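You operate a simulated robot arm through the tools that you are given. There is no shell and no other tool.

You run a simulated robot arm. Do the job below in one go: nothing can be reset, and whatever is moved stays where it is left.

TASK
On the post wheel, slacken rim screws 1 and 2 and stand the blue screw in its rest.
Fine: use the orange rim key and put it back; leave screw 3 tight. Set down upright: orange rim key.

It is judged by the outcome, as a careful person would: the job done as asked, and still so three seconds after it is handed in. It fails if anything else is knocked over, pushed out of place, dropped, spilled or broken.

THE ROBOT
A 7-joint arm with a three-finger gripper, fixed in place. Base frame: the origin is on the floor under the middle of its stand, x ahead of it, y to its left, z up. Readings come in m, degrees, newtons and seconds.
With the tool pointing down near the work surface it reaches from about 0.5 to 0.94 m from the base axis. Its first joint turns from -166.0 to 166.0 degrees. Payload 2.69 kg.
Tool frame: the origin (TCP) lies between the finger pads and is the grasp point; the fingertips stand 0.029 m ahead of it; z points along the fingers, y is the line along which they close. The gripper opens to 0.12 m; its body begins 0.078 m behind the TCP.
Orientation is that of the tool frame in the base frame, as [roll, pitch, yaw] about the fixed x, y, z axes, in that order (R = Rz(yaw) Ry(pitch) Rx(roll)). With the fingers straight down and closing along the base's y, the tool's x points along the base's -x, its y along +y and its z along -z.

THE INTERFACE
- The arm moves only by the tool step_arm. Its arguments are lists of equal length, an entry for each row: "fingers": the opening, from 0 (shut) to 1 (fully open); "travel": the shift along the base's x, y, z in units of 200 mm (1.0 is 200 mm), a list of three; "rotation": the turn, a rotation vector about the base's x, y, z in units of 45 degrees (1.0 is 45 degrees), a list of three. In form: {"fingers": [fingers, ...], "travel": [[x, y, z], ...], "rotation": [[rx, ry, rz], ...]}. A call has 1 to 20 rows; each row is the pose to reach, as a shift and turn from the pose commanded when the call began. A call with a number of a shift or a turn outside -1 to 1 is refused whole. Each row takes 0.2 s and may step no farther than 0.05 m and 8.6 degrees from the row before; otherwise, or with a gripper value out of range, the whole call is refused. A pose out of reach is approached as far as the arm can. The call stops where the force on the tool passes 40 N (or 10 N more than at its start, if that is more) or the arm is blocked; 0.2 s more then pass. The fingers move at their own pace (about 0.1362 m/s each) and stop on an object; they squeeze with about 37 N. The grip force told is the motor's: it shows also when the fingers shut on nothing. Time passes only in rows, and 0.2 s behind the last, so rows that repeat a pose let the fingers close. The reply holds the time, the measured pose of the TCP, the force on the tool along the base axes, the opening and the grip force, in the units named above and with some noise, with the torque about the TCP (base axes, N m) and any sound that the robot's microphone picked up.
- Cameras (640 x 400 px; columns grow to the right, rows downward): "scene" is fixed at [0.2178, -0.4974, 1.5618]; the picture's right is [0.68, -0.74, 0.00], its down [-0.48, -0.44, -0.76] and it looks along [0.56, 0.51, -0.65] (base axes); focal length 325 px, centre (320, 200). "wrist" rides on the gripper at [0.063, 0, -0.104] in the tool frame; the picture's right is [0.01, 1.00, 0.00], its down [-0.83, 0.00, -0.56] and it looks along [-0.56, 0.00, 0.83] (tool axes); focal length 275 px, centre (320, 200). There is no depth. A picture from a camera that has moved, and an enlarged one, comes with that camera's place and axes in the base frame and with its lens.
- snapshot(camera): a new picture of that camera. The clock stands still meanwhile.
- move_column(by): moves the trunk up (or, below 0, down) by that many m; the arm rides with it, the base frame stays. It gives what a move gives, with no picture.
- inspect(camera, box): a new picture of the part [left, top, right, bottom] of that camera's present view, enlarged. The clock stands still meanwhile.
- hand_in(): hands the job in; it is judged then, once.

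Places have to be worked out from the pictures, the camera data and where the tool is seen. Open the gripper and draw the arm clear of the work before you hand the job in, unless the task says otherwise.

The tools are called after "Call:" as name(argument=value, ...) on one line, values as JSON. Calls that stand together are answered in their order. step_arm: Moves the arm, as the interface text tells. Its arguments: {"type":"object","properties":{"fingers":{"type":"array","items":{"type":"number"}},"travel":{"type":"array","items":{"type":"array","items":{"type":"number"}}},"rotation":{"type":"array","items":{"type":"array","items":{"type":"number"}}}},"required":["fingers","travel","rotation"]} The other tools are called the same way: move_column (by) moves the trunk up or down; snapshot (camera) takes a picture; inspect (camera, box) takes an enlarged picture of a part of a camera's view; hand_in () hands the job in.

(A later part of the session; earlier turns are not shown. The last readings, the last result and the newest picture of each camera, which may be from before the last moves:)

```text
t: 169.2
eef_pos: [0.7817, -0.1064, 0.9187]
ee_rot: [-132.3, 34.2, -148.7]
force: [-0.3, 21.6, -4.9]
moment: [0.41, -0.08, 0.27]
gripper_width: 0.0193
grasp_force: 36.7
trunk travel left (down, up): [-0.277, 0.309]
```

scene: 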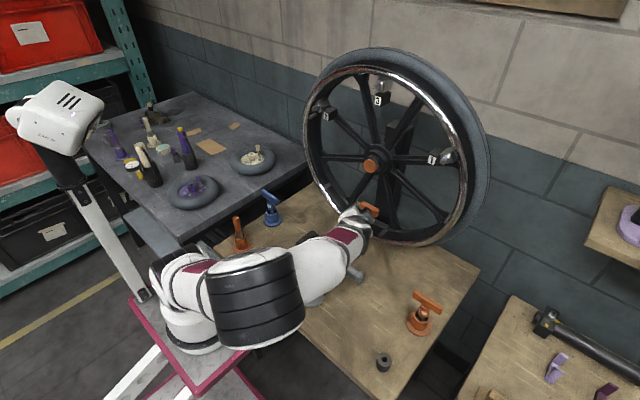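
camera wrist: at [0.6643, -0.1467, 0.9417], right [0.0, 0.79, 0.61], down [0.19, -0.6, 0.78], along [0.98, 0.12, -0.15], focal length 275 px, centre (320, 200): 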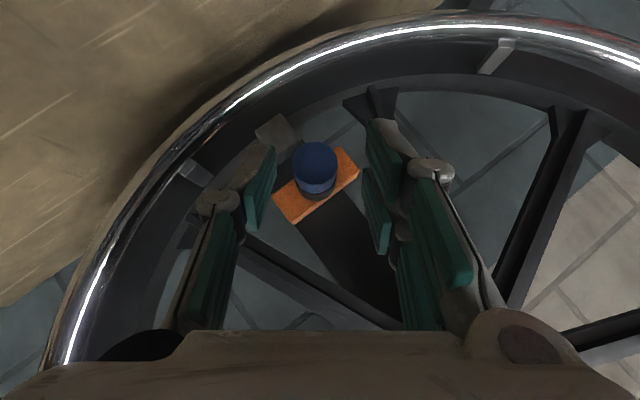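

The jaw width has shrunk to 19 mm, so the pads are riding off the widest part – the grip is too shallow. I open, look, and will regrip deeper now that the head stands further out.

Call:
step_arm(fingers=[0.2, 0.38, 0.4, 0.4], travel=[[0, 0, 0], [0, 0, 0], [0, 0, 0], [0, 0, 0]], rotation=[[0, 0, 0], [0, 0, 0], [0, 0, 0], [0, 0, 0]])

Call:
inspect(camera="wrist", box=[230, 90, 430, 230])

Call:
inspect(camera="scene", box=[350, 192, 390, 222])

```text
t: 170.2
eef_pos: [0.7802, -0.1074, 0.9197]
ee_rot: [-132.2, 34.2, -148.6]
force: [0.1, -0.3, -0.7]
moment: [0.0, -0.01, 0.03]
gripper_width: 0.048
grasp_force: 0.2
trunk travel left (down, up): [-0.277, 0.309]
```

```text
2.86 times, centred on (330, 160) of wrist
camera zoom: at [0.6628, -0.0894, 0.9428], right [0.0, 0.79, -0.61], down [0.19, 0.6, 0.77], along [0.98, -0.12, -0.15], focal length 786 px, centre (291, 314)
```

zoom: 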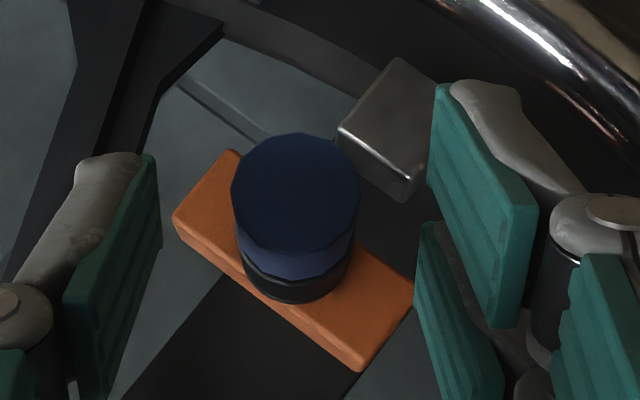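

```text
13.33 times, centred on (370, 207) of scene
camera zoom: at [0.2178, -0.4974, 1.5618], right [0.68, -0.74, 0.0], down [-0.48, -0.44, -0.76], along [0.56, 0.51, -0.65], focal length 4337 px, centre (-347, 107)
```

zoom: 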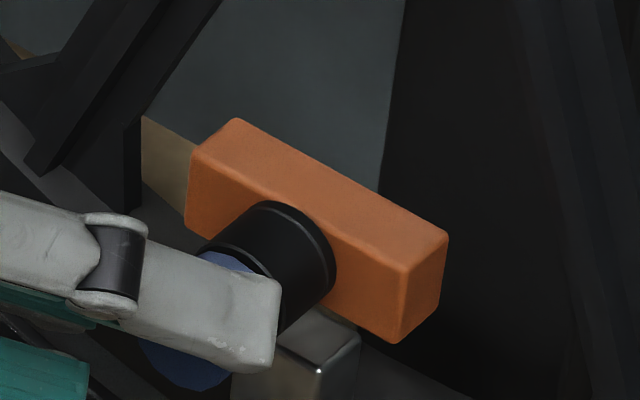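

I zoom in on the head to see its facets and how far it stands off the bushing.

Call:
inspect(camera="wrist", box=[295, 130, 365, 200])

```text
5.71 times, centred on (330, 165) of wrist
camera zoom: at [0.6628, -0.0894, 0.9428], right [0.0, 0.79, -0.61], down [0.19, 0.6, 0.77], along [0.98, -0.12, -0.15], focal length 1573 px, centre (263, 400)
```

zoom: 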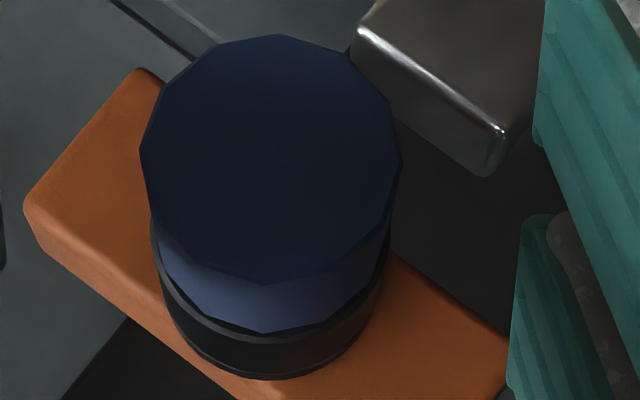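

The head is well centred but I need ~11 mm more depth. From three views the screw axis is y=−0.120, z=0.902. I move in deeper along the tool axis and regrip at 37°, then continue the turn.

Call:
step_arm(fingers=[0.4, 0.4, 0.4, 0.3, 0.15, 0, 0, 0], travel=[[0.01, -0.011, -0.016], [0.02, -0.022, -0.032], [0.029, -0.0335, -0.049], [0.029, -0.0335, -0.049], [0.029, -0.0335, -0.049], [0.029, -0.0335, -0.049], [0.029, -0.0335, -0.049], [0.029, -0.0335, -0.049]], rotation=[[0, 0, 0], [0, 0, 0], [0, 0, 0], [0, 0, 0], [0, 0, 0], [0, 0, 0], [0, 0, 0], [0, 0, 0]])

Call:
inspect(camera="wrist", box=[230, 90, 430, 230])

```text
t: 172.0
eef_pos: [0.7868, -0.1132, 0.9092]
ee_rot: [-132.1, 34.3, -148.5]
force: [-0.2, -1.2, 0.5]
moment: [-0.02, 0.07, 0.07]
gripper_width: 0.023
grasp_force: 37.1
trunk travel left (down, up): [-0.277, 0.309]
```

```text
2.86 times, centred on (330, 160) of wrist
camera zoom: at [0.6683, -0.0961, 0.9326], right [0.0, 0.79, -0.61], down [0.19, 0.6, 0.77], along [0.98, -0.12, -0.15], focal length 786 px, centre (291, 314)
```

zoom: 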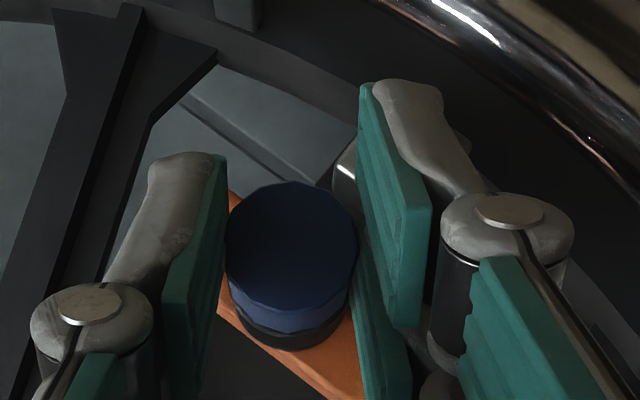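

Now a full-diameter grip (23.0 mm) with no side force. I turn on from 37° to 75°.

Call:
step_arm(fingers=[0, 0, 0, 0, 0, 0], travel=[[-0.001, 0.005, -0.0043], [-0.002, 0.0092, -0.0092], [-0.003, 0.0128, -0.0146], [-0.004, 0.0157, -0.0204], [-0.005, 0.0178, -0.0265], [-0.005, 0.0178, -0.0265]], rotation=[[-0.1667, 0, 0], [-0.3333, 0, 0], [-0.5, 0, 0], [-0.6667, 0, 0], [-0.8333, 0, 0], [-0.8333, 0, 0]])

Call:
inspect(camera="wrist", box=[230, 90, 430, 230])

Call:
inspect(camera="scene", box=[350, 192, 390, 222])

```text
t: 173.4
eef_pos: [0.7851, -0.1099, 0.9047]
ee_rot: [-100.3, 10.6, -135.8]
force: [0.6, -4.6, 3.0]
moment: [-0.03, 0.07, -0.11]
gripper_width: 0.0232
grasp_force: 36.7
trunk travel left (down, up): [-0.277, 0.309]
```

```text
2.86 times, centred on (330, 160) of wrist
camera zoom: at [0.6674, -0.0826, 0.9116], right [0.0, 0.25, -0.97], down [0.19, 0.95, 0.25], along [0.98, -0.19, -0.05], focal length 786 px, centre (291, 314)
```

zoom: 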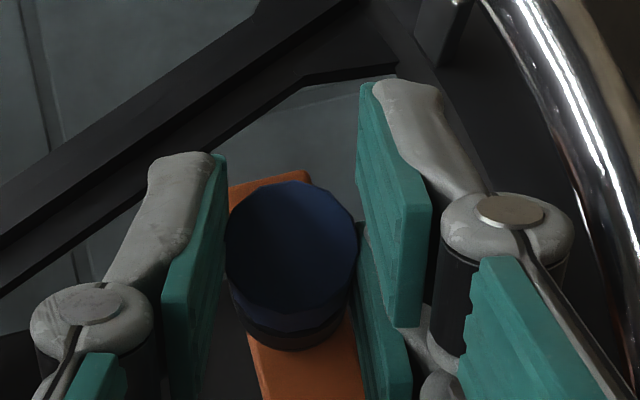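

```text
13.33 times, centred on (370, 207) of scene
camera zoom: at [0.2178, -0.4974, 1.5618], right [0.68, -0.74, 0.0], down [-0.48, -0.44, -0.76], along [0.56, 0.51, -0.65], focal length 4337 px, centre (-347, 107)
```

zoom: 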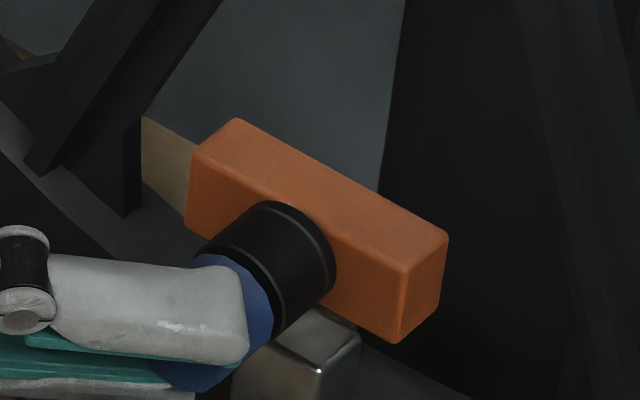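

Smooth, with hardly any force. I open and swing the hand back around the axis to −37° (three calls) for the next stroke.

Call:
step_arm(fingers=[0.2, 0.4, 0.4, 0.4, 0.4, 0.4, 0.4], travel=[[0.0, 0, 0], [0, 0, 0], [0, -0.002, 0.006], [0, -0.005, 0.012], [0, -0.0085, 0.0175], [0, -0.013, 0.022], [0, -0.0175, 0.0265]], rotation=[[0, 0, 0], [0, 0, 0], [0.1667, 0, 0], [0.3333, 0, 0], [0.5, 0, 0], [0.6667, 0, 0], [0.8333, 0, 0]])

Call:
step_arm(fingers=[0.4, 0.4, 0.4, 0.4, 0.4], travel=[[0, -0.0055, 0.0035], [0, -0.011, 0.0065], [0, -0.0175, 0.0085], [0, -0.0235, 0.01], [0, -0.03, 0.01]], rotation=[[0.1667, 0, 0], [0.3333, 0, 0], [0.5, 0, 0], [0.6667, 0, 0], [0.8333, 0, 0]])

Call:
step_arm(fingers=[0.4, 0.4, 0.4, 0.4, 0.4], travel=[[0, -0.0065, -0.0005], [0, -0.013, -0.0015], [0, -0.019, -0.004], [0, -0.025, -0.0065], [0, -0.03, -0.01]], rotation=[[0.1667, 0, 0], [0.3333, 0, 0], [0.5, 0, 0], [0.6667, 0, 0], [0.8333, 0, 0]])

Call:
inspect(camera="wrist", box=[230, 90, 430, 230])

Call:
snapshot(camera="scene")

```text
t: 175.0
eef_pos: [0.7864, -0.1131, 0.9097]
ee_rot: [-132.4, 34.4, -148.5]
force: [0.0, 0.8, 0.3]
moment: [-0.04, -0.02, -0.03]
gripper_width: 0.0481
grasp_force: 0.1
trunk travel left (down, up): [-0.277, 0.309]
```

```text
t: 176.2
eef_pos: [0.786, -0.1189, 0.911]
ee_rot: [-179.8, 45.2, 179.9]
force: [-0.5, -0.4, -0.6]
moment: [0.01, -0.02, 0.0]
gripper_width: 0.0482
grasp_force: 0.1
trunk travel left (down, up): [-0.277, 0.309]
```

```text
t: 177.4
eef_pos: [0.7861, -0.1257, 0.91]
ee_rot: [132.8, 34.2, 148.3]
force: [1.3, -0.5, 0.1]
moment: [-0.03, -0.01, -0.01]
gripper_width: 0.0481
grasp_force: 0.1
trunk travel left (down, up): [-0.277, 0.309]
```

```text
2.86 times, centred on (330, 160) of wrist
camera zoom: at [0.6668, -0.1426, 0.9331], right [0.0, 0.8, 0.61], down [0.19, -0.59, 0.78], along [0.98, 0.11, -0.15], focal length 786 px, centre (291, 314)
```

zoom: 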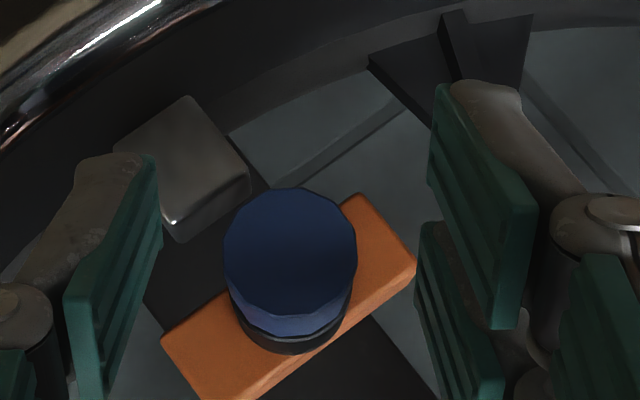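

```text
taken
```

scene: 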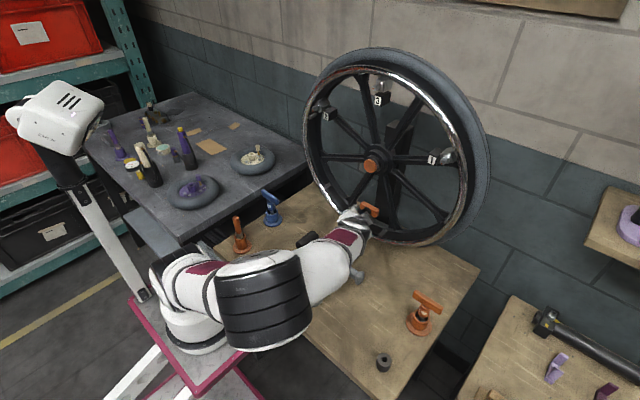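

Well centred. I grip and turn counter-clockwise from −37° to 0°, then on to +37° and 75°, drawing outward a little.

Call:
step_arm(fingers=[0.25, 0.1, 0, 0, 0, 0], travel=[[0, 0, 0], [0, 0, 0], [0, 0, 0], [0, 0, 0], [0, 0, 0], [0, 0, 0]], rotation=[[0, 0, 0], [0, 0, 0], [0, 0, 0], [0, 0, 0], [0, 0, 0], [0, 0, 0]])

Call:
step_arm(fingers=[0, 0, 0, 0, 0, 0], travel=[[-0.001, 0.005, 0.0035], [-0.002, 0.011, 0.006], [-0.003, 0.017, 0.0085], [-0.004, 0.0235, 0.0095], [-0.005, 0.03, 0.01], [-0.005, 0.03, 0.01]], rotation=[[-0.1667, 0, 0], [-0.3333, 0, 0], [-0.5, 0, 0], [-0.6667, 0, 0], [-0.8333, 0, 0], [-0.8333, 0, 0]])

```text
t: 178.8
eef_pos: [0.7845, -0.1248, 0.9088]
ee_rot: [132.9, 34.3, 148.4]
force: [-0.2, -0.6, 1.3]
moment: [-0.01, -0.11, 0.08]
gripper_width: 0.0227
grasp_force: 36.8
trunk travel left (down, up): [-0.277, 0.309]
```

```text
t: 180.2
eef_pos: [0.785, -0.1205, 0.9108]
ee_rot: [-179.6, 45.1, -179.9]
force: [1.5, -0.5, 1.4]
moment: [-0.02, -0.07, 0.13]
gripper_width: 0.023
grasp_force: 36.4
trunk travel left (down, up): [-0.277, 0.309]
```

Smooth and force-free. Continuing to +37° and 75°.

Call:
step_arm(fingers=[0, 0, 0, 0, 0, 0], travel=[[-0.001, 0.0065, -0.0005], [-0.002, 0.013, -0.0015], [-0.003, 0.019, -0.004], [-0.004, 0.025, -0.0065], [-0.005, 0.03, -0.01], [-0.005, 0.03, -0.01]], rotation=[[-0.1667, 0, 0], [-0.3333, 0, 0], [-0.5, 0, 0], [-0.6667, 0, 0], [-0.8333, 0, 0], [-0.8333, 0, 0]])

Call:
step_arm(fingers=[0, 0, 0, 0, 0, 0], travel=[[-0.001, 0.005, -0.0043], [-0.002, 0.0092, -0.0092], [-0.003, 0.0128, -0.0146], [-0.004, 0.0157, -0.0204], [-0.005, 0.0178, -0.0265], [-0.005, 0.0178, -0.0265]], rotation=[[-0.1667, 0, 0], [-0.3333, 0, 0], [-0.5, 0, 0], [-0.6667, 0, 0], [-0.8333, 0, 0], [-0.8333, 0, 0]])

Call:
inspect(camera="scene", box=[350, 192, 390, 222])

Call:
inspect(camera="wrist", box=[230, 90, 430, 230])

```text
t: 181.6
eef_pos: [0.7842, -0.1142, 0.9095]
ee_rot: [-132.1, 34.3, -148.5]
force: [4.2, -7.7, 0.2]
moment: [-0.09, 0.13, -0.16]
gripper_width: 0.0231
grasp_force: 37.1
trunk travel left (down, up): [-0.277, 0.309]
```

```text
t: 183.0
eef_pos: [0.7823, -0.1093, 0.9048]
ee_rot: [-100.4, 10.6, -135.8]
force: [0.3, -3.4, 0.5]
moment: [-0.01, -0.02, -0.09]
gripper_width: 0.0229
grasp_force: 37.0
out of reach, approached as far as the arm can: row 2, 3, 4
trunk travel left (down, up): [-0.277, 0.309]
```

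```text
13.33 times, centred on (370, 207) of scene
camera zoom: at [0.2178, -0.4974, 1.5618], right [0.68, -0.74, 0.0], down [-0.48, -0.44, -0.76], along [0.56, 0.51, -0.65], focal length 4337 px, centre (-347, 107)
```

zoom: 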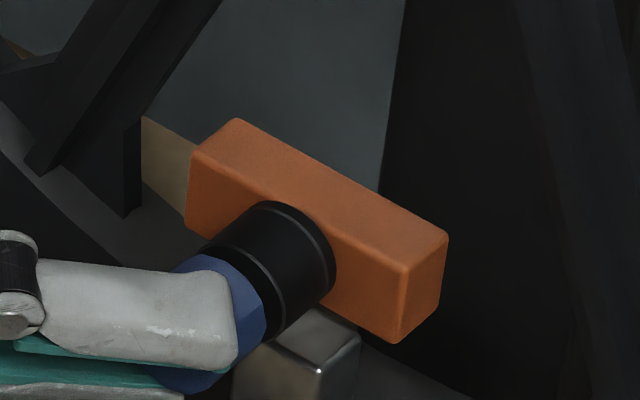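

```text
2.86 times, centred on (330, 160) of wrist
camera zoom: at [0.6646, -0.0818, 0.9117], right [0.0, 0.25, -0.97], down [0.19, 0.95, 0.25], along [0.98, -0.19, -0.05], focal length 786 px, centre (291, 314)
```

zoom: 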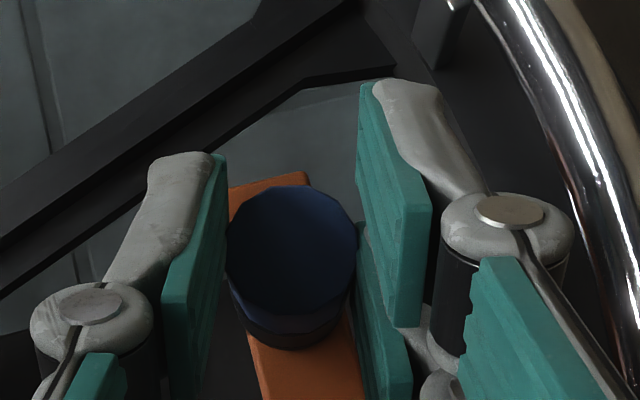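

The head keeps coming out (~2.8 mm this stroke). I test another gentle pull.

Call:
step_arm(fingers=[0, 0, 0], travel=[[-0.007, 0, 0], [-0.015, 0, 0], [-0.015, 0, 0]], rotation=[[0, 0, 0], [0, 0, 0], [0, 0, 0]])

```text
t: 183.8
eef_pos: [0.7831, -0.1099, 0.904]
ee_rot: [-100.3, 10.6, -135.8]
force: [-0.1, -1.7, 0.8]
moment: [0.01, 0.0, -0.13]
gripper_width: 0.0227
grasp_force: 37.2
out of reach, approached as far as the arm can: row 2, 3
trunk travel left (down, up): [-0.277, 0.309]
```

At 75° the arm has no room to pull back. I swing back to −37° (where there is room), regrip there and test the pull.

Call:
step_arm(fingers=[0.2, 0.4, 0.4, 0.4, 0.4, 0.4, 0.4], travel=[[0.0, 0, 0], [0, 0, 0], [0, -0.002, 0.006], [0, -0.005, 0.012], [0, -0.0085, 0.0175], [0, -0.013, 0.022], [0, -0.0175, 0.0265]], rotation=[[0, 0, 0], [0, 0, 0], [0.1667, 0, 0], [0.3333, 0, 0], [0.5, 0, 0], [0.6667, 0, 0], [0.8333, 0, 0]])

Call:
step_arm(fingers=[0.4, 0.4, 0.4, 0.4, 0.4], travel=[[0, -0.0055, 0.0035], [-0.002, -0.011, 0.0065], [-0.004, -0.0175, 0.0085], [-0.006, -0.0235, 0.01], [-0.008, -0.03, 0.01]], rotation=[[0.1667, 0, 0], [0.3333, 0, 0], [0.5, 0, 0], [0.6667, 0, 0], [0.8333, 0, 0]])

Call:
step_arm(fingers=[0.4, 0.4, 0.4, 0.4, 0.4], travel=[[0, -0.0065, -0.0005], [0, -0.013, -0.0015], [0, -0.019, -0.004], [0, -0.025, -0.0065], [0, -0.03, -0.01]], rotation=[[0.1667, 0, 0], [0.3333, 0, 0], [0.5, 0, 0], [0.6667, 0, 0], [0.8333, 0, 0]])

Call:
inspect(camera="wrist", box=[230, 90, 430, 230])

Call:
inspect(camera="scene", box=[350, 192, 390, 222])

```text
t: 185.4
eef_pos: [0.7848, -0.1129, 0.9076]
ee_rot: [-132.4, 34.3, -148.6]
force: [0.4, -0.3, 0.2]
moment: [0.0, 0.05, -0.04]
gripper_width: 0.0481
grasp_force: 0.1
out of reach, approached as far as the arm can: row 4, 5, 6
trunk travel left (down, up): [-0.277, 0.309]
```

```text
t: 186.6
eef_pos: [0.7811, -0.1186, 0.9117]
ee_rot: [-179.8, 45.2, 179.9]
force: [0.0, -0.3, -0.3]
moment: [-0.04, -0.01, -0.04]
gripper_width: 0.0481
grasp_force: 0.1
trunk travel left (down, up): [-0.277, 0.309]
```

```text
t: 187.8
eef_pos: [0.7816, -0.1244, 0.9092]
ee_rot: [132.8, 34.2, 148.4]
force: [0.0, 0.3, 1.4]
moment: [0.04, 0.04, 0.0]
gripper_width: 0.048
grasp_force: 0.0
trunk travel left (down, up): [-0.277, 0.309]
```

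```text
2.86 times, centred on (330, 160) of wrist
camera zoom: at [0.6625, -0.142, 0.933], right [0.0, 0.8, 0.6], down [0.19, -0.59, 0.78], along [0.98, 0.11, -0.15], focal length 786 px, centre (291, 314)
```

zoom: 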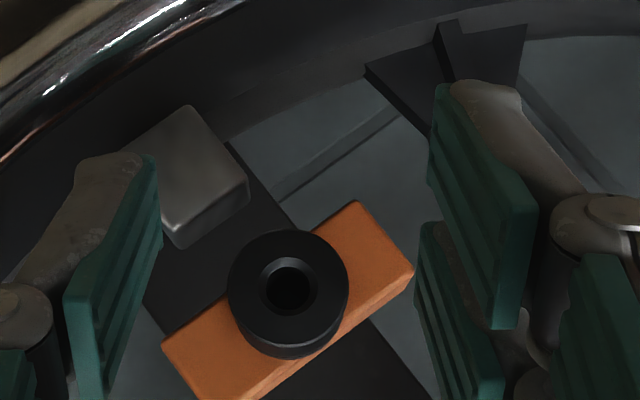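

```text
13.33 times, centred on (370, 207) of scene
camera zoom: at [0.2178, -0.4974, 1.5618], right [0.68, -0.74, 0.0], down [-0.48, -0.44, -0.76], along [0.56, 0.51, -0.65], focal length 4337 px, centre (-347, 107)
```

zoom: 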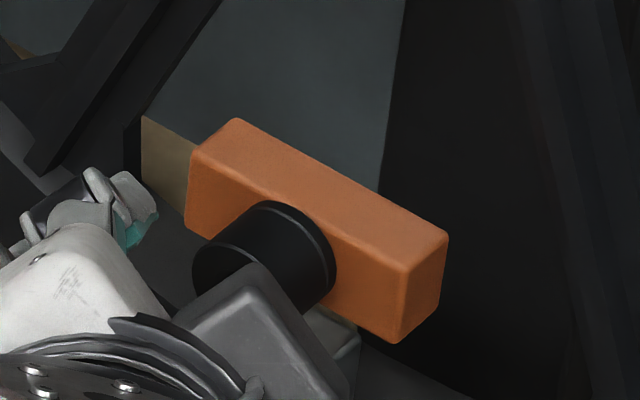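

The bushing is empty: the thread had already released and the screw dropped when I opened at 75°. I must find it.

Call:
snapshot(camera="scene")

Call:
inspect(camera="scene", box=[280, 190, 480, 330])

Call:
snapshot(camera="wrist")

```text
taken
```

scene: 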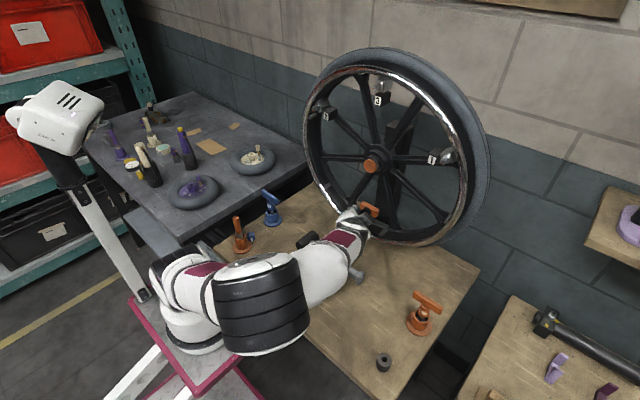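

```text
2.86 times, centred on (380, 260) of scene
camera zoom: at [0.2178, -0.4974, 1.5618], right [0.68, -0.74, 0.0], down [-0.48, -0.44, -0.76], along [0.56, 0.51, -0.65], focal length 929 px, centre (149, 29)
```

zoom: 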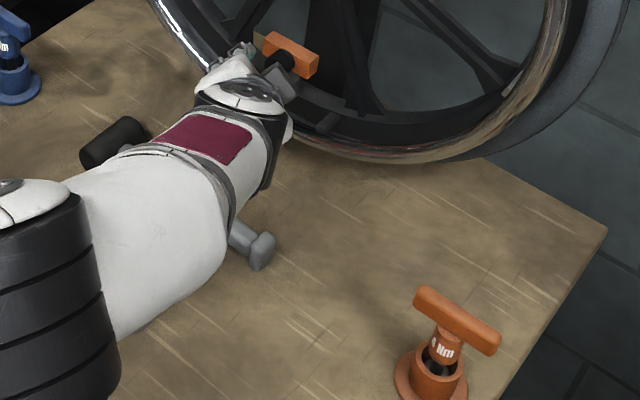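

```text
taken
camera wrist: at [0.6625, -0.142, 0.933], right [0.0, 0.8, 0.6], down [0.19, -0.59, 0.78], along [0.98, 0.11, -0.15], focal length 275 px, centre (320, 200)
```

wrist: 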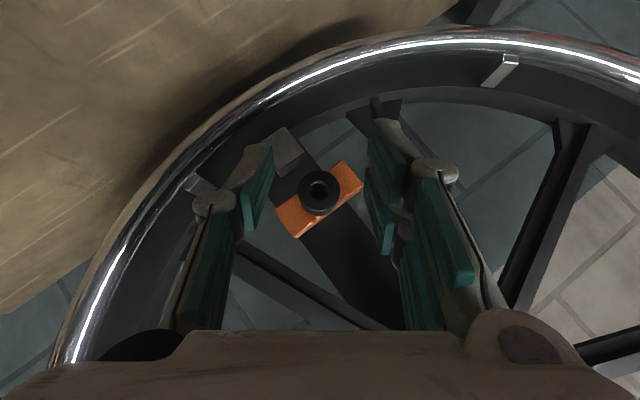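

I see something beside the orange screwdriver's rest near (248,240). I zoom in there.

Call:
inspect(camera="scene", box=[215, 185, 315, 275])

```text
4.44 times, centred on (265, 230) of scene
camera zoom: at [0.2178, -0.4974, 1.5618], right [0.68, -0.74, 0.0], down [-0.48, -0.44, -0.76], along [0.56, 0.51, -0.65], focal length 1446 px, centre (564, 67)
```

zoom: 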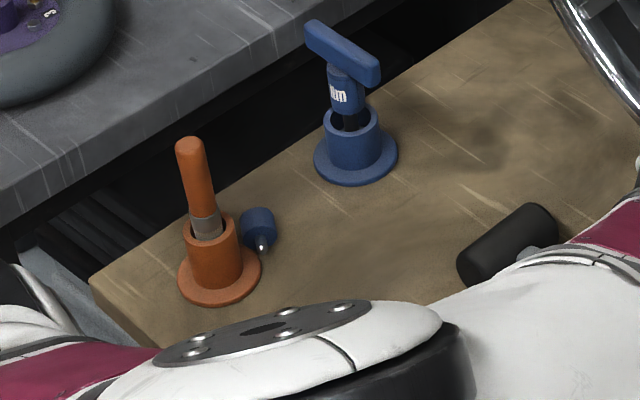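

The blue screw rolled to rest beside the orange screwdriver's stand at about (0.599,0.157), lying on its side; nothing else appears disturbed. I first withdraw the hand from the wheel along its axis and bring it back upright.

Call:
step_arm(fingers=[0.4, 0.4, 0.4, 0.4, 0.4], travel=[[-0.05, -0.03, 0.04], [-0.1, -0.06, 0.08], [-0.15, -0.09, 0.12], [-0.2, -0.12, 0.17], [-0.2, -0.12, 0.22]], rotation=[[0, 0, 0], [0, 0, 0], [0, 0, 0], [0, 0, 0], [0, 0, 0]])

Call:
step_arm(fingers=[0.4, 0.4, 0.4, 0.4, 0.4, 0.4], travel=[[0, 0.0, 0.05], [0, 0.0, 0.1], [0, 0.0, 0.15], [0, 0.0, 0.2], [0, 0.0, 0.25], [0, 0, 0.25]], rotation=[[-0.1667, 0, 0], [-0.3333, 0, 0], [-0.5, 0, 0], [-0.6667, 0, 0], [-0.8333, 0, 0], [-0.8333, 0, 0]])

Call:
snapshot(camera="scene")

```text
t: 189.0
eef_pos: [0.7425, -0.1486, 0.9538]
ee_rot: [132.9, 34.3, 148.3]
force: [0.3, -0.5, -0.7]
moment: [-0.01, 0.01, 0.01]
gripper_width: 0.0477
grasp_force: 0.1
trunk travel left (down, up): [-0.277, 0.309]
```

```text
t: 190.4
eef_pos: [0.7419, -0.1497, 1.0027]
ee_rot: [-179.6, 45.2, -179.9]
force: [-0.5, 0.0, -0.3]
moment: [-0.01, -0.01, -0.01]
gripper_width: 0.0479
grasp_force: 0.1
trunk travel left (down, up): [-0.277, 0.309]
```

```text
taken
```

scene: 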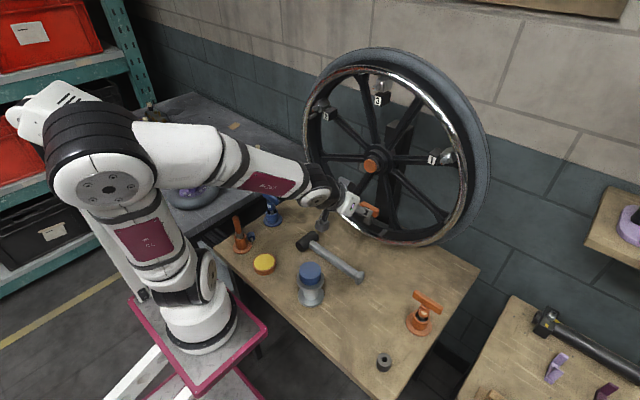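

All bench items are still in place. I pitch the tool down to vertical and rise, moving left above the bench to look at the screw with the wrist camera.

Call:
step_arm(fingers=[0.4, 0.4, 0.4, 0.4, 0.4, 0.4], travel=[[-0.02, 0.02, 0.1], [-0.06, 0.06, 0.2], [-0.12, 0.12, 0.3], [-0.18, 0.2, 0.4], [-0.25, 0.3, 0.45], [-0.3, 0.4, 0.5]], rotation=[[0, 0.166, 0], [0, 0.333, 0], [0, 0.5, 0], [0, 0.666, 0], [0, 0.833, 0], [0, 1, 0]])

Call:
snapshot(camera="wrist")

Call:
snapshot(camera="scene")

```text
t: 191.8
eef_pos: [0.6809, -0.0677, 1.103]
ee_rot: [-179.6, -0.1, 179.9]
force: [-0.6, -0.5, 0.3]
moment: [0.03, 0.0, 0.02]
gripper_width: 0.0479
grasp_force: 0.0
trunk travel left (down, up): [-0.277, 0.309]
```

```text
taken
camera wrist: at [0.6178, -0.0683, 1.2076], right [0.0, 1.0, -0.01], down [0.83, 0.01, 0.56], along [0.56, 0.0, -0.83], focal length 275 px, centre (320, 200)
```

wrist: 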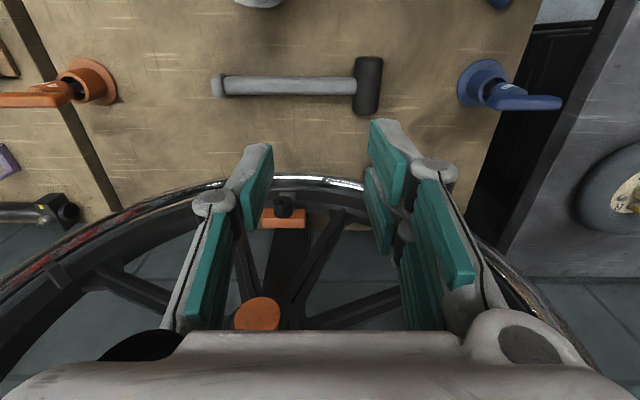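

```text
taken
```

scene: 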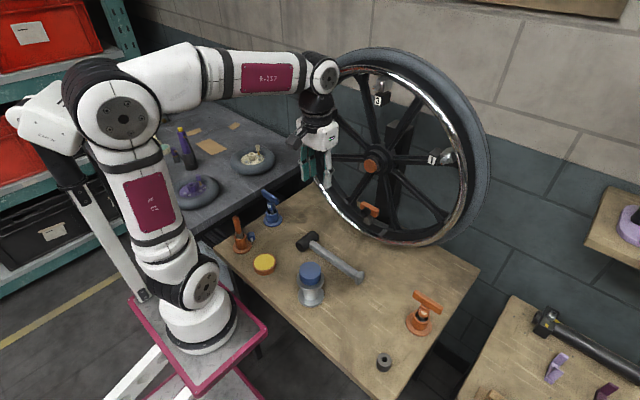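

I zoom in on the lying screw with the scene camera to get its exact pose.

Call:
inspect(camera="scene", box=[225, 210, 275, 260])

Call:
inspect(camera="scene", box=[240, 225, 264, 249])

```text
8.00 times, centred on (250, 235) of scene
camera zoom: at [0.2178, -0.4974, 1.5618], right [0.68, -0.74, 0.0], down [-0.48, -0.44, -0.76], along [0.56, 0.51, -0.65], focal length 2602 px, centre (880, -80)
```

zoom: 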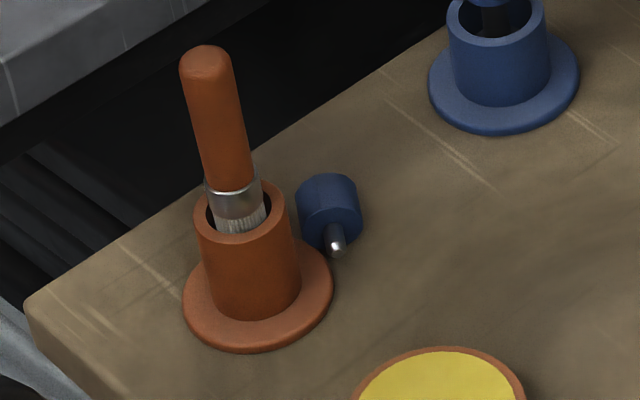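

```text
16.00 times, centred on (252, 237) of scene
camera zoom: at [0.2178, -0.4974, 1.5618], right [0.68, -0.74, 0.0], down [-0.48, -0.44, -0.76], along [0.56, 0.51, -0.65], focal length 5204 px, centre (1408, -392)
```

zoom: 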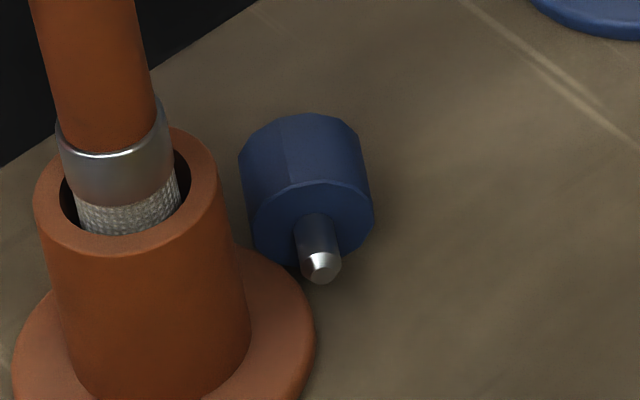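

The screw lies flat, head centre ≈(0.598,0.156), shank pointing toward (−0.49,−0.87); the brush stand is close on its −x side. I turn the tool to yaw ≈60.6° (closing across the head) while moving left above it.

Call:
step_arm(fingers=[0.4, 0.4, 0.4, 0.4, 0.4], travel=[[0, 0.08, 0], [0, 0.16, 0], [0, 0.24, 0], [0, 0.32, 0], [0, 0.4, 0]], rotation=[[0, 0, -0.177], [0, 0, -0.354], [0, 0, -0.531], [0, 0, -0.708], [0, 0, -0.884]])

Call:
step_arm(fingers=[0.4, 0.4, 0.4, 0.4, 0.4], travel=[[0, 0.08, 0], [0, 0.16, 0], [0, 0.24, 0], [0, 0.32, 0], [0, 0.4, 0]], rotation=[[0, 0, -0.177], [0, 0, -0.354], [0, 0, -0.531], [0, 0, -0.708], [0, 0, -0.884]])

Call:
step_arm(fingers=[0.4, 0.4, 0.4, 0.4, 0.4], travel=[[0, 0.07, 0], [0, 0.14, 0], [0, 0.2, 0], [0, 0.25, 0], [0, 0.28, 0]], rotation=[[0, 0, -0.177], [0, 0, -0.354], [0, 0, -0.531], [0, 0, -0.708], [0, 0, -0.884]])

Call:
snapshot(camera="scene")

Call:
snapshot(camera="wrist")

```text
t: 193.0
eef_pos: [0.6809, 0.013, 1.1023]
ee_rot: [-179.5, 0.2, 140.0]
force: [-0.3, -0.4, -0.2]
moment: [0.01, -0.01, -0.02]
gripper_width: 0.0479
grasp_force: 0.1
trunk travel left (down, up): [-0.277, 0.309]
```

```text
t: 194.2
eef_pos: [0.6817, 0.0926, 1.1028]
ee_rot: [-179.5, 0.2, 100.2]
force: [0.6, 0.5, 0.0]
moment: [0.0, -0.03, -0.01]
gripper_width: 0.0481
grasp_force: 0.1
trunk travel left (down, up): [-0.277, 0.309]
```

```text
t: 195.4
eef_pos: [0.6821, 0.1475, 1.1035]
ee_rot: [-179.6, 0.2, 60.4]
force: [-0.3, 0.2, -0.4]
moment: [0.01, 0.01, 0.01]
gripper_width: 0.048
grasp_force: 0.1
trunk travel left (down, up): [-0.277, 0.309]
```

```text
taken
```

scene: 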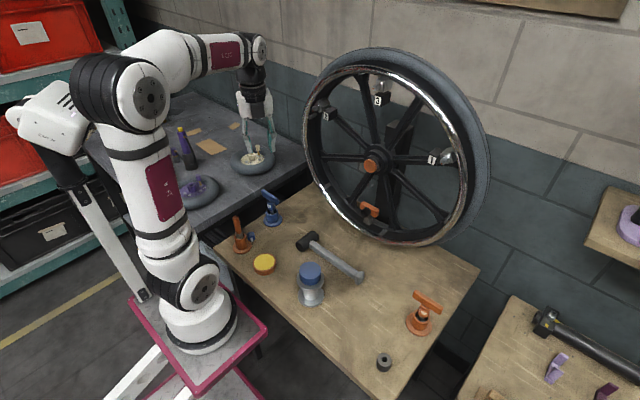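

```text
taken
camera wrist: at [0.7129, 0.2023, 1.208], right [0.87, -0.49, -0.01], down [-0.4, -0.72, 0.56], along [-0.28, -0.48, -0.83], focal length 275 px, centre (320, 200)
```

wrist: 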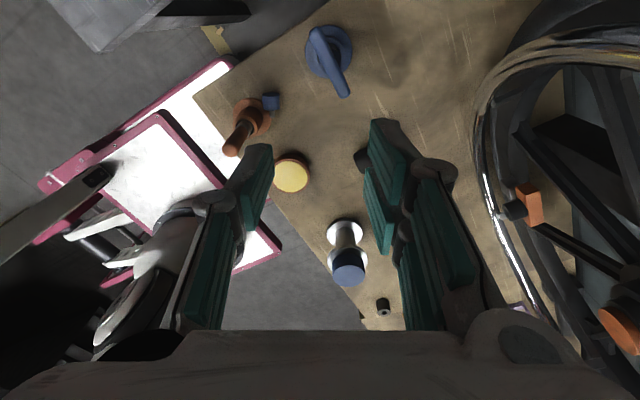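

The wrist camera sees the screw near (270,102). I zoom in to refine its position from this second viewpoint.

Call:
inspect(camera="wrist", box=[215, 75, 315, 165])

```text
4.44 times, centred on (265, 120) of wrist
camera zoom: at [0.7129, 0.2023, 1.208], right [0.87, -0.49, -0.01], down [-0.4, -0.72, 0.56], along [-0.28, -0.48, -0.83], focal length 1224 px, centre (564, 556)
```

zoom: 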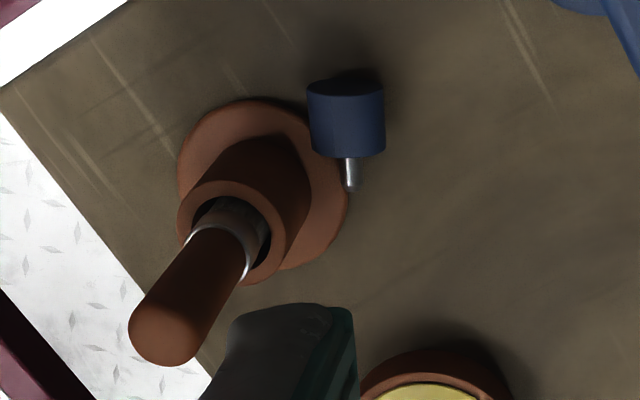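

Scene and wrist estimates differ by ~9 mm in y here, so I check the scene camera against the fingertips' known position.

Call:
inspect(camera="scene", box=[230, 100, 290, 160])

```text
6.67 times, centred on (260, 130) of scene
camera zoom: at [0.2178, -0.4974, 1.5618], right [0.68, -0.74, 0.0], down [-0.48, -0.44, -0.76], along [0.56, 0.51, -0.65], focal length 2168 px, centre (720, 667)
```

zoom: 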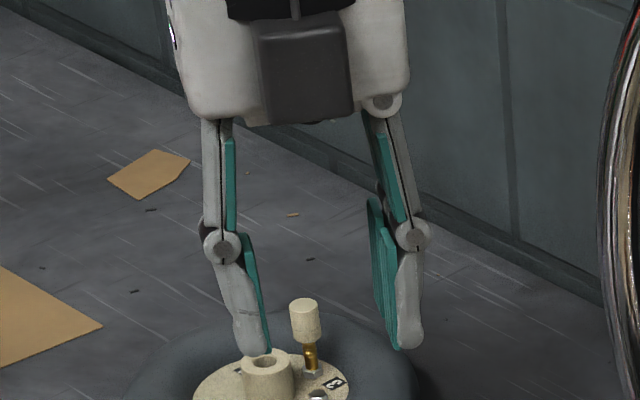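

The two cameras disagree by several mm this far left, so I'll trust a close-up: I descend to about z=0.92 slightly on the free (+x) side of the screw and look with the wrist camera.

Call:
step_arm(fingers=[0.4, 0.4, 0.4, 0.4, 0.4, 0.4], travel=[[-0.05, 0, -0.15], [-0.1, 0, -0.3], [-0.16, 0, -0.45], [-0.22, 0.01, -0.6], [-0.27, 0.01, -0.75], [-0.31, 0.0125, -0.9175]], rotation=[[-0.002, 0, 0], [-0.004, 0, 0], [-0.005, 0, 0], [-0.006, 0, 0], [-0.008, 0, 0], [-0.008, 0, 0]])

Call:
snapshot(camera="wrist")

Call:
inspect(camera="wrist", box=[220, 60, 400, 180])

Call:
snapshot(camera="scene")

```text
t: 196.8
eef_pos: [0.6187, 0.1512, 0.9184]
ee_rot: [-179.8, 0.5, 60.5]
force: [0.8, 0.2, 0.3]
moment: [-0.02, -0.02, -0.01]
gripper_width: 0.0483
grasp_force: 0.0
trunk travel left (down, up): [-0.277, 0.309]
```

```text
taken
camera wrist: at [0.6509, 0.2058, 1.0232], right [0.87, -0.49, 0.0], down [-0.4, -0.72, 0.56], along [-0.28, -0.49, -0.83], focal length 275 px, centre (320, 200)
```

wrist: 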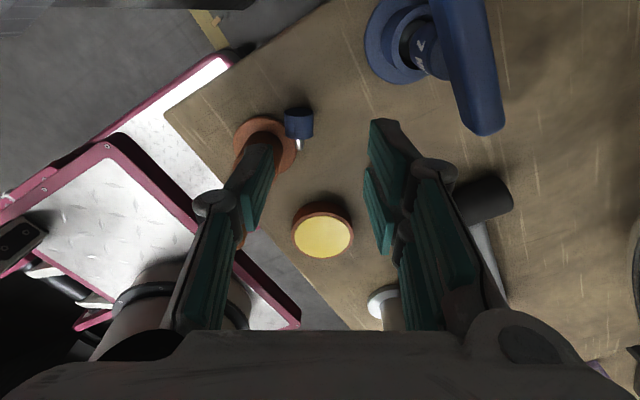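

```text
3.33 times, centred on (310, 120) of wrist
camera zoom: at [0.6509, 0.2058, 1.0232], right [0.87, -0.49, 0.0], down [-0.4, -0.72, 0.56], along [-0.28, -0.49, -0.83], focal length 918 px, centre (353, 467)
```

zoom: 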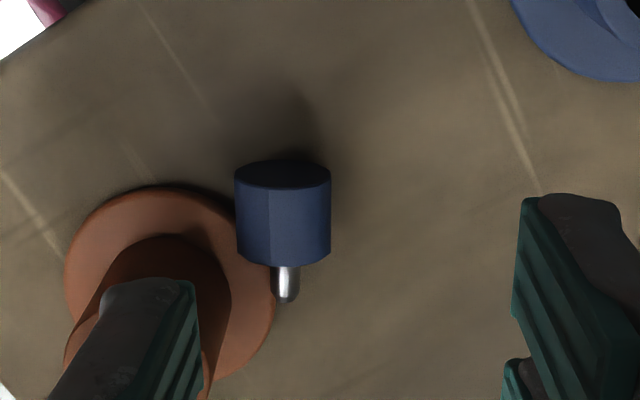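

```text
taken
```

scene: 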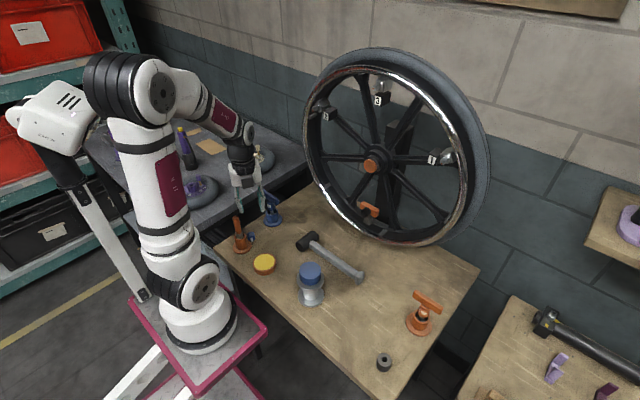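

From this close-up (in the tool's own frame) the screw's head is at about (0.594,0.143), axis (−0.52,−0.86), with the brush stand at (0.550,0.137). The hand's body would foul the brush handle if I went straight down across it, so I'll first roll the screw away with light finger pressure from above; for this I turn the tool to yaw 0, narrow side toward the brush.

Call:
step_arm(fingers=[0.3, 0.2, 0.1, 0.05], travel=[[0.02, 0, 0.1], [0.04, 0, 0.2], [0.04, 0, 0.2], [0.04, 0, 0.2]], rotation=[[0, 0, -0.166], [0, 0, -0.333], [0, 0, -0.5], [0, 0, -0.666]])

Call:
step_arm(fingers=[0, 0, 0, 0], travel=[[0, 0, 0], [0, 0, 0], [0, 0, 0], [0, 0, 0]], rotation=[[0, 0, -0.17], [0, 0, -0.34], [0, 0, -0.51], [0, 0, -0.678]])

Call:
snapshot(camera="wrist")

Call:
snapshot(camera="scene")

```text
t: 197.8
eef_pos: [0.6286, 0.1496, 0.963]
ee_rot: [-179.6, 0.3, 33.3]
force: [-0.1, 0.5, 0.1]
moment: [-0.04, -0.03, -0.03]
gripper_width: 0.0061
grasp_force: 0.0
trunk travel left (down, up): [-0.277, 0.309]
```

```text
t: 198.6
eef_pos: [0.5835, 0.2145, 0.9631]
ee_rot: [-168.5, 3.3, 23.4]
force: [0.7, 0.7, 0.1]
moment: [0.0, 0.0, 0.0]
gripper_width: 0.0
grasp_force: 28.9
out of reach, approached as far as the arm can: row 1
trunk travel left (down, up): [-0.277, 0.309]
stopped in row 3: the arm was blocked; the commanded pose is now the measured one
```

```text
taken
camera wrist: at [0.6556, 0.2225, 1.0623], right [0.38, -0.9, -0.2], down [-0.69, -0.42, 0.59], along [-0.62, -0.09, -0.78], focal length 275 px, centre (320, 200)
```

wrist: 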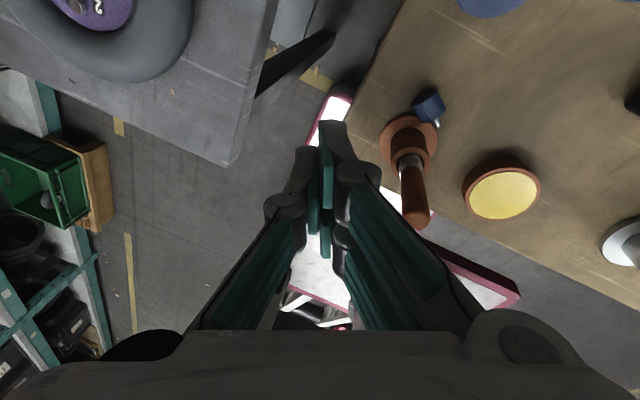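

```text
taken
```

scene: 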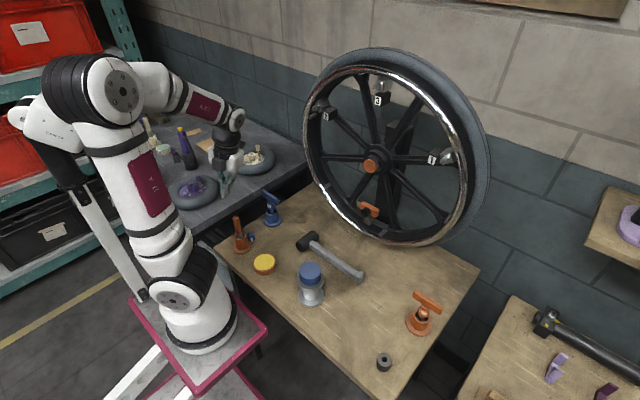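

The arm hit a joint limit near yaw 30° and slewed (nothing was touched). I go up and back to a clean vertical posture at yaw ≈59°.

Call:
step_arm(fingers=[0, 0, 0, 0, 0, 0], travel=[[0.02, 0, 0.08], [0.06, -0.04, 0.16], [0.12, -0.08, 0.24], [0.18, -0.13, 0.3], [0.25, -0.18, 0.35], [0.3, -0.2, 0.4]], rotation=[[-0.034, -0.028, 0.13], [-0.068, -0.056, 0.26], [-0.102, -0.084, 0.39], [-0.136, -0.11, 0.52], [-0.17, -0.14, 0.66], [-0.2, -0.167, 0.79]])

Call:
snapshot(camera="scene")

Call:
snapshot(camera="wrist")

```text
t: 200.0
eef_pos: [0.6444, 0.1749, 1.0434]
ee_rot: [179.5, 3.5, 58.3]
force: [-0.3, 0.1, -0.1]
moment: [0.02, 0.0, -0.02]
gripper_width: 0.0
grasp_force: 28.4
trunk travel left (down, up): [-0.277, 0.309]
```

```text
taken
```

scene: 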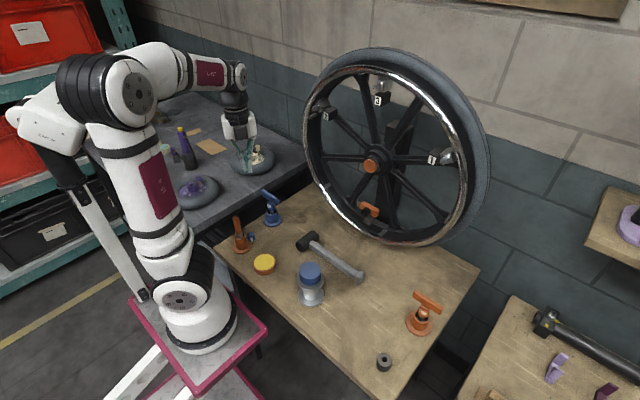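

```text
taken
camera wrist: at [0.6792, 0.2335, 1.1442], right [0.85, -0.52, 0.01], down [-0.42, -0.68, 0.61], along [-0.31, -0.52, -0.8], focal length 275 px, centre (320, 200)
```

wrist: 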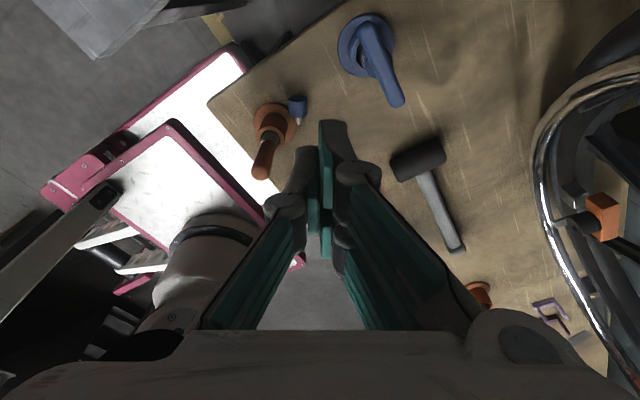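

Clean posture again, leaning 3.5° the useful way. I add ~5.5° more lean (so the hand's body stays clear of the brush handle), open the fingers, and descend to a pre-grasp above the screw.

Call:
step_arm(fingers=[0.2, 0.4, 0.4, 0.4, 0.4, 0.4], travel=[[-0.03, -0.01, -0.13], [-0.06, -0.02, -0.26], [-0.1, -0.03, -0.4], [-0.13, -0.04, -0.53], [-0.16, -0.05, -0.66], [-0.1915, -0.06, -0.782]], rotation=[[-0.017, 0.01, 0], [-0.035, 0.021, 0], [-0.052, 0.032, 0], [-0.07, 0.042, 0], [-0.087, 0.053, 0], [-0.1046, 0.0632, 0]])

Call:
snapshot(camera="wrist")

Call:
inspect(camera="wrist", box=[220, 60, 400, 180])

Call:
inspect(camera="scene", box=[205, 150, 305, 260])

```text
t: 201.4
eef_pos: [0.6072, 0.1618, 0.8877]
ee_rot: [179.5, 9.0, 58.3]
force: [0.3, 0.2, 0.0]
moment: [0.01, -0.04, -0.01]
gripper_width: 0.0477
grasp_force: 0.1
trunk travel left (down, up): [-0.277, 0.309]
```

```text
taken
camera wrist: at [0.646, 0.2285, 0.98], right [0.85, -0.52, 0.01], down [-0.39, -0.62, 0.68], along [-0.35, -0.58, -0.74], focal length 275 px, centre (320, 200)
```

wrist: 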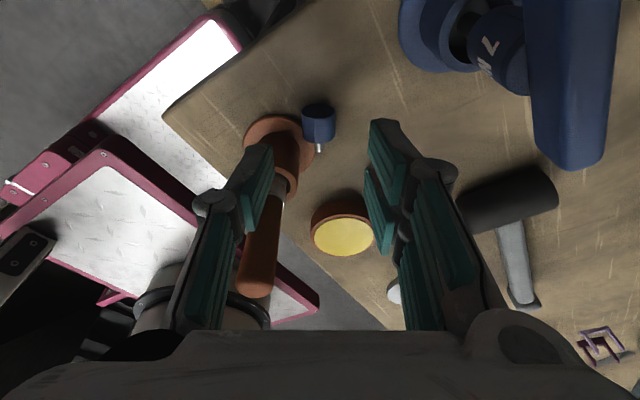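

```text
3.33 times, centred on (310, 120) of wrist
camera zoom: at [0.646, 0.2285, 0.98], right [0.85, -0.52, 0.01], down [-0.39, -0.62, 0.68], along [-0.35, -0.58, -0.74], focal length 918 px, centre (353, 467)
```

zoom: 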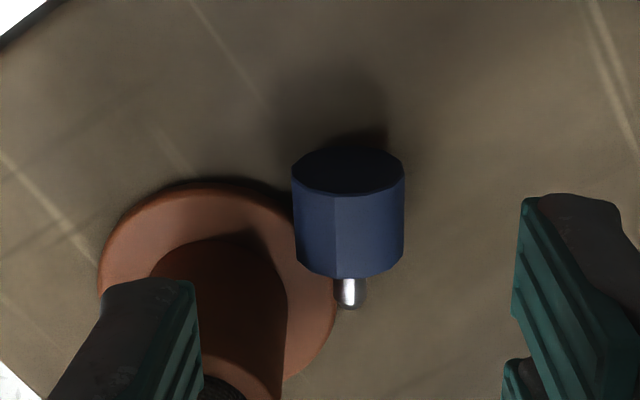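

```text
3.64 times, centred on (255, 205) of scene
camera zoom: at [0.2178, -0.4974, 1.5618], right [0.68, -0.74, 0.0], down [-0.48, -0.44, -0.76], along [0.56, 0.51, -0.65], focal length 1183 px, centre (556, 182)
```

zoom: 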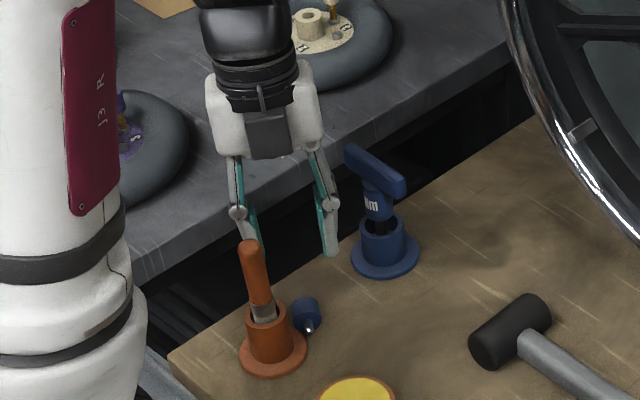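

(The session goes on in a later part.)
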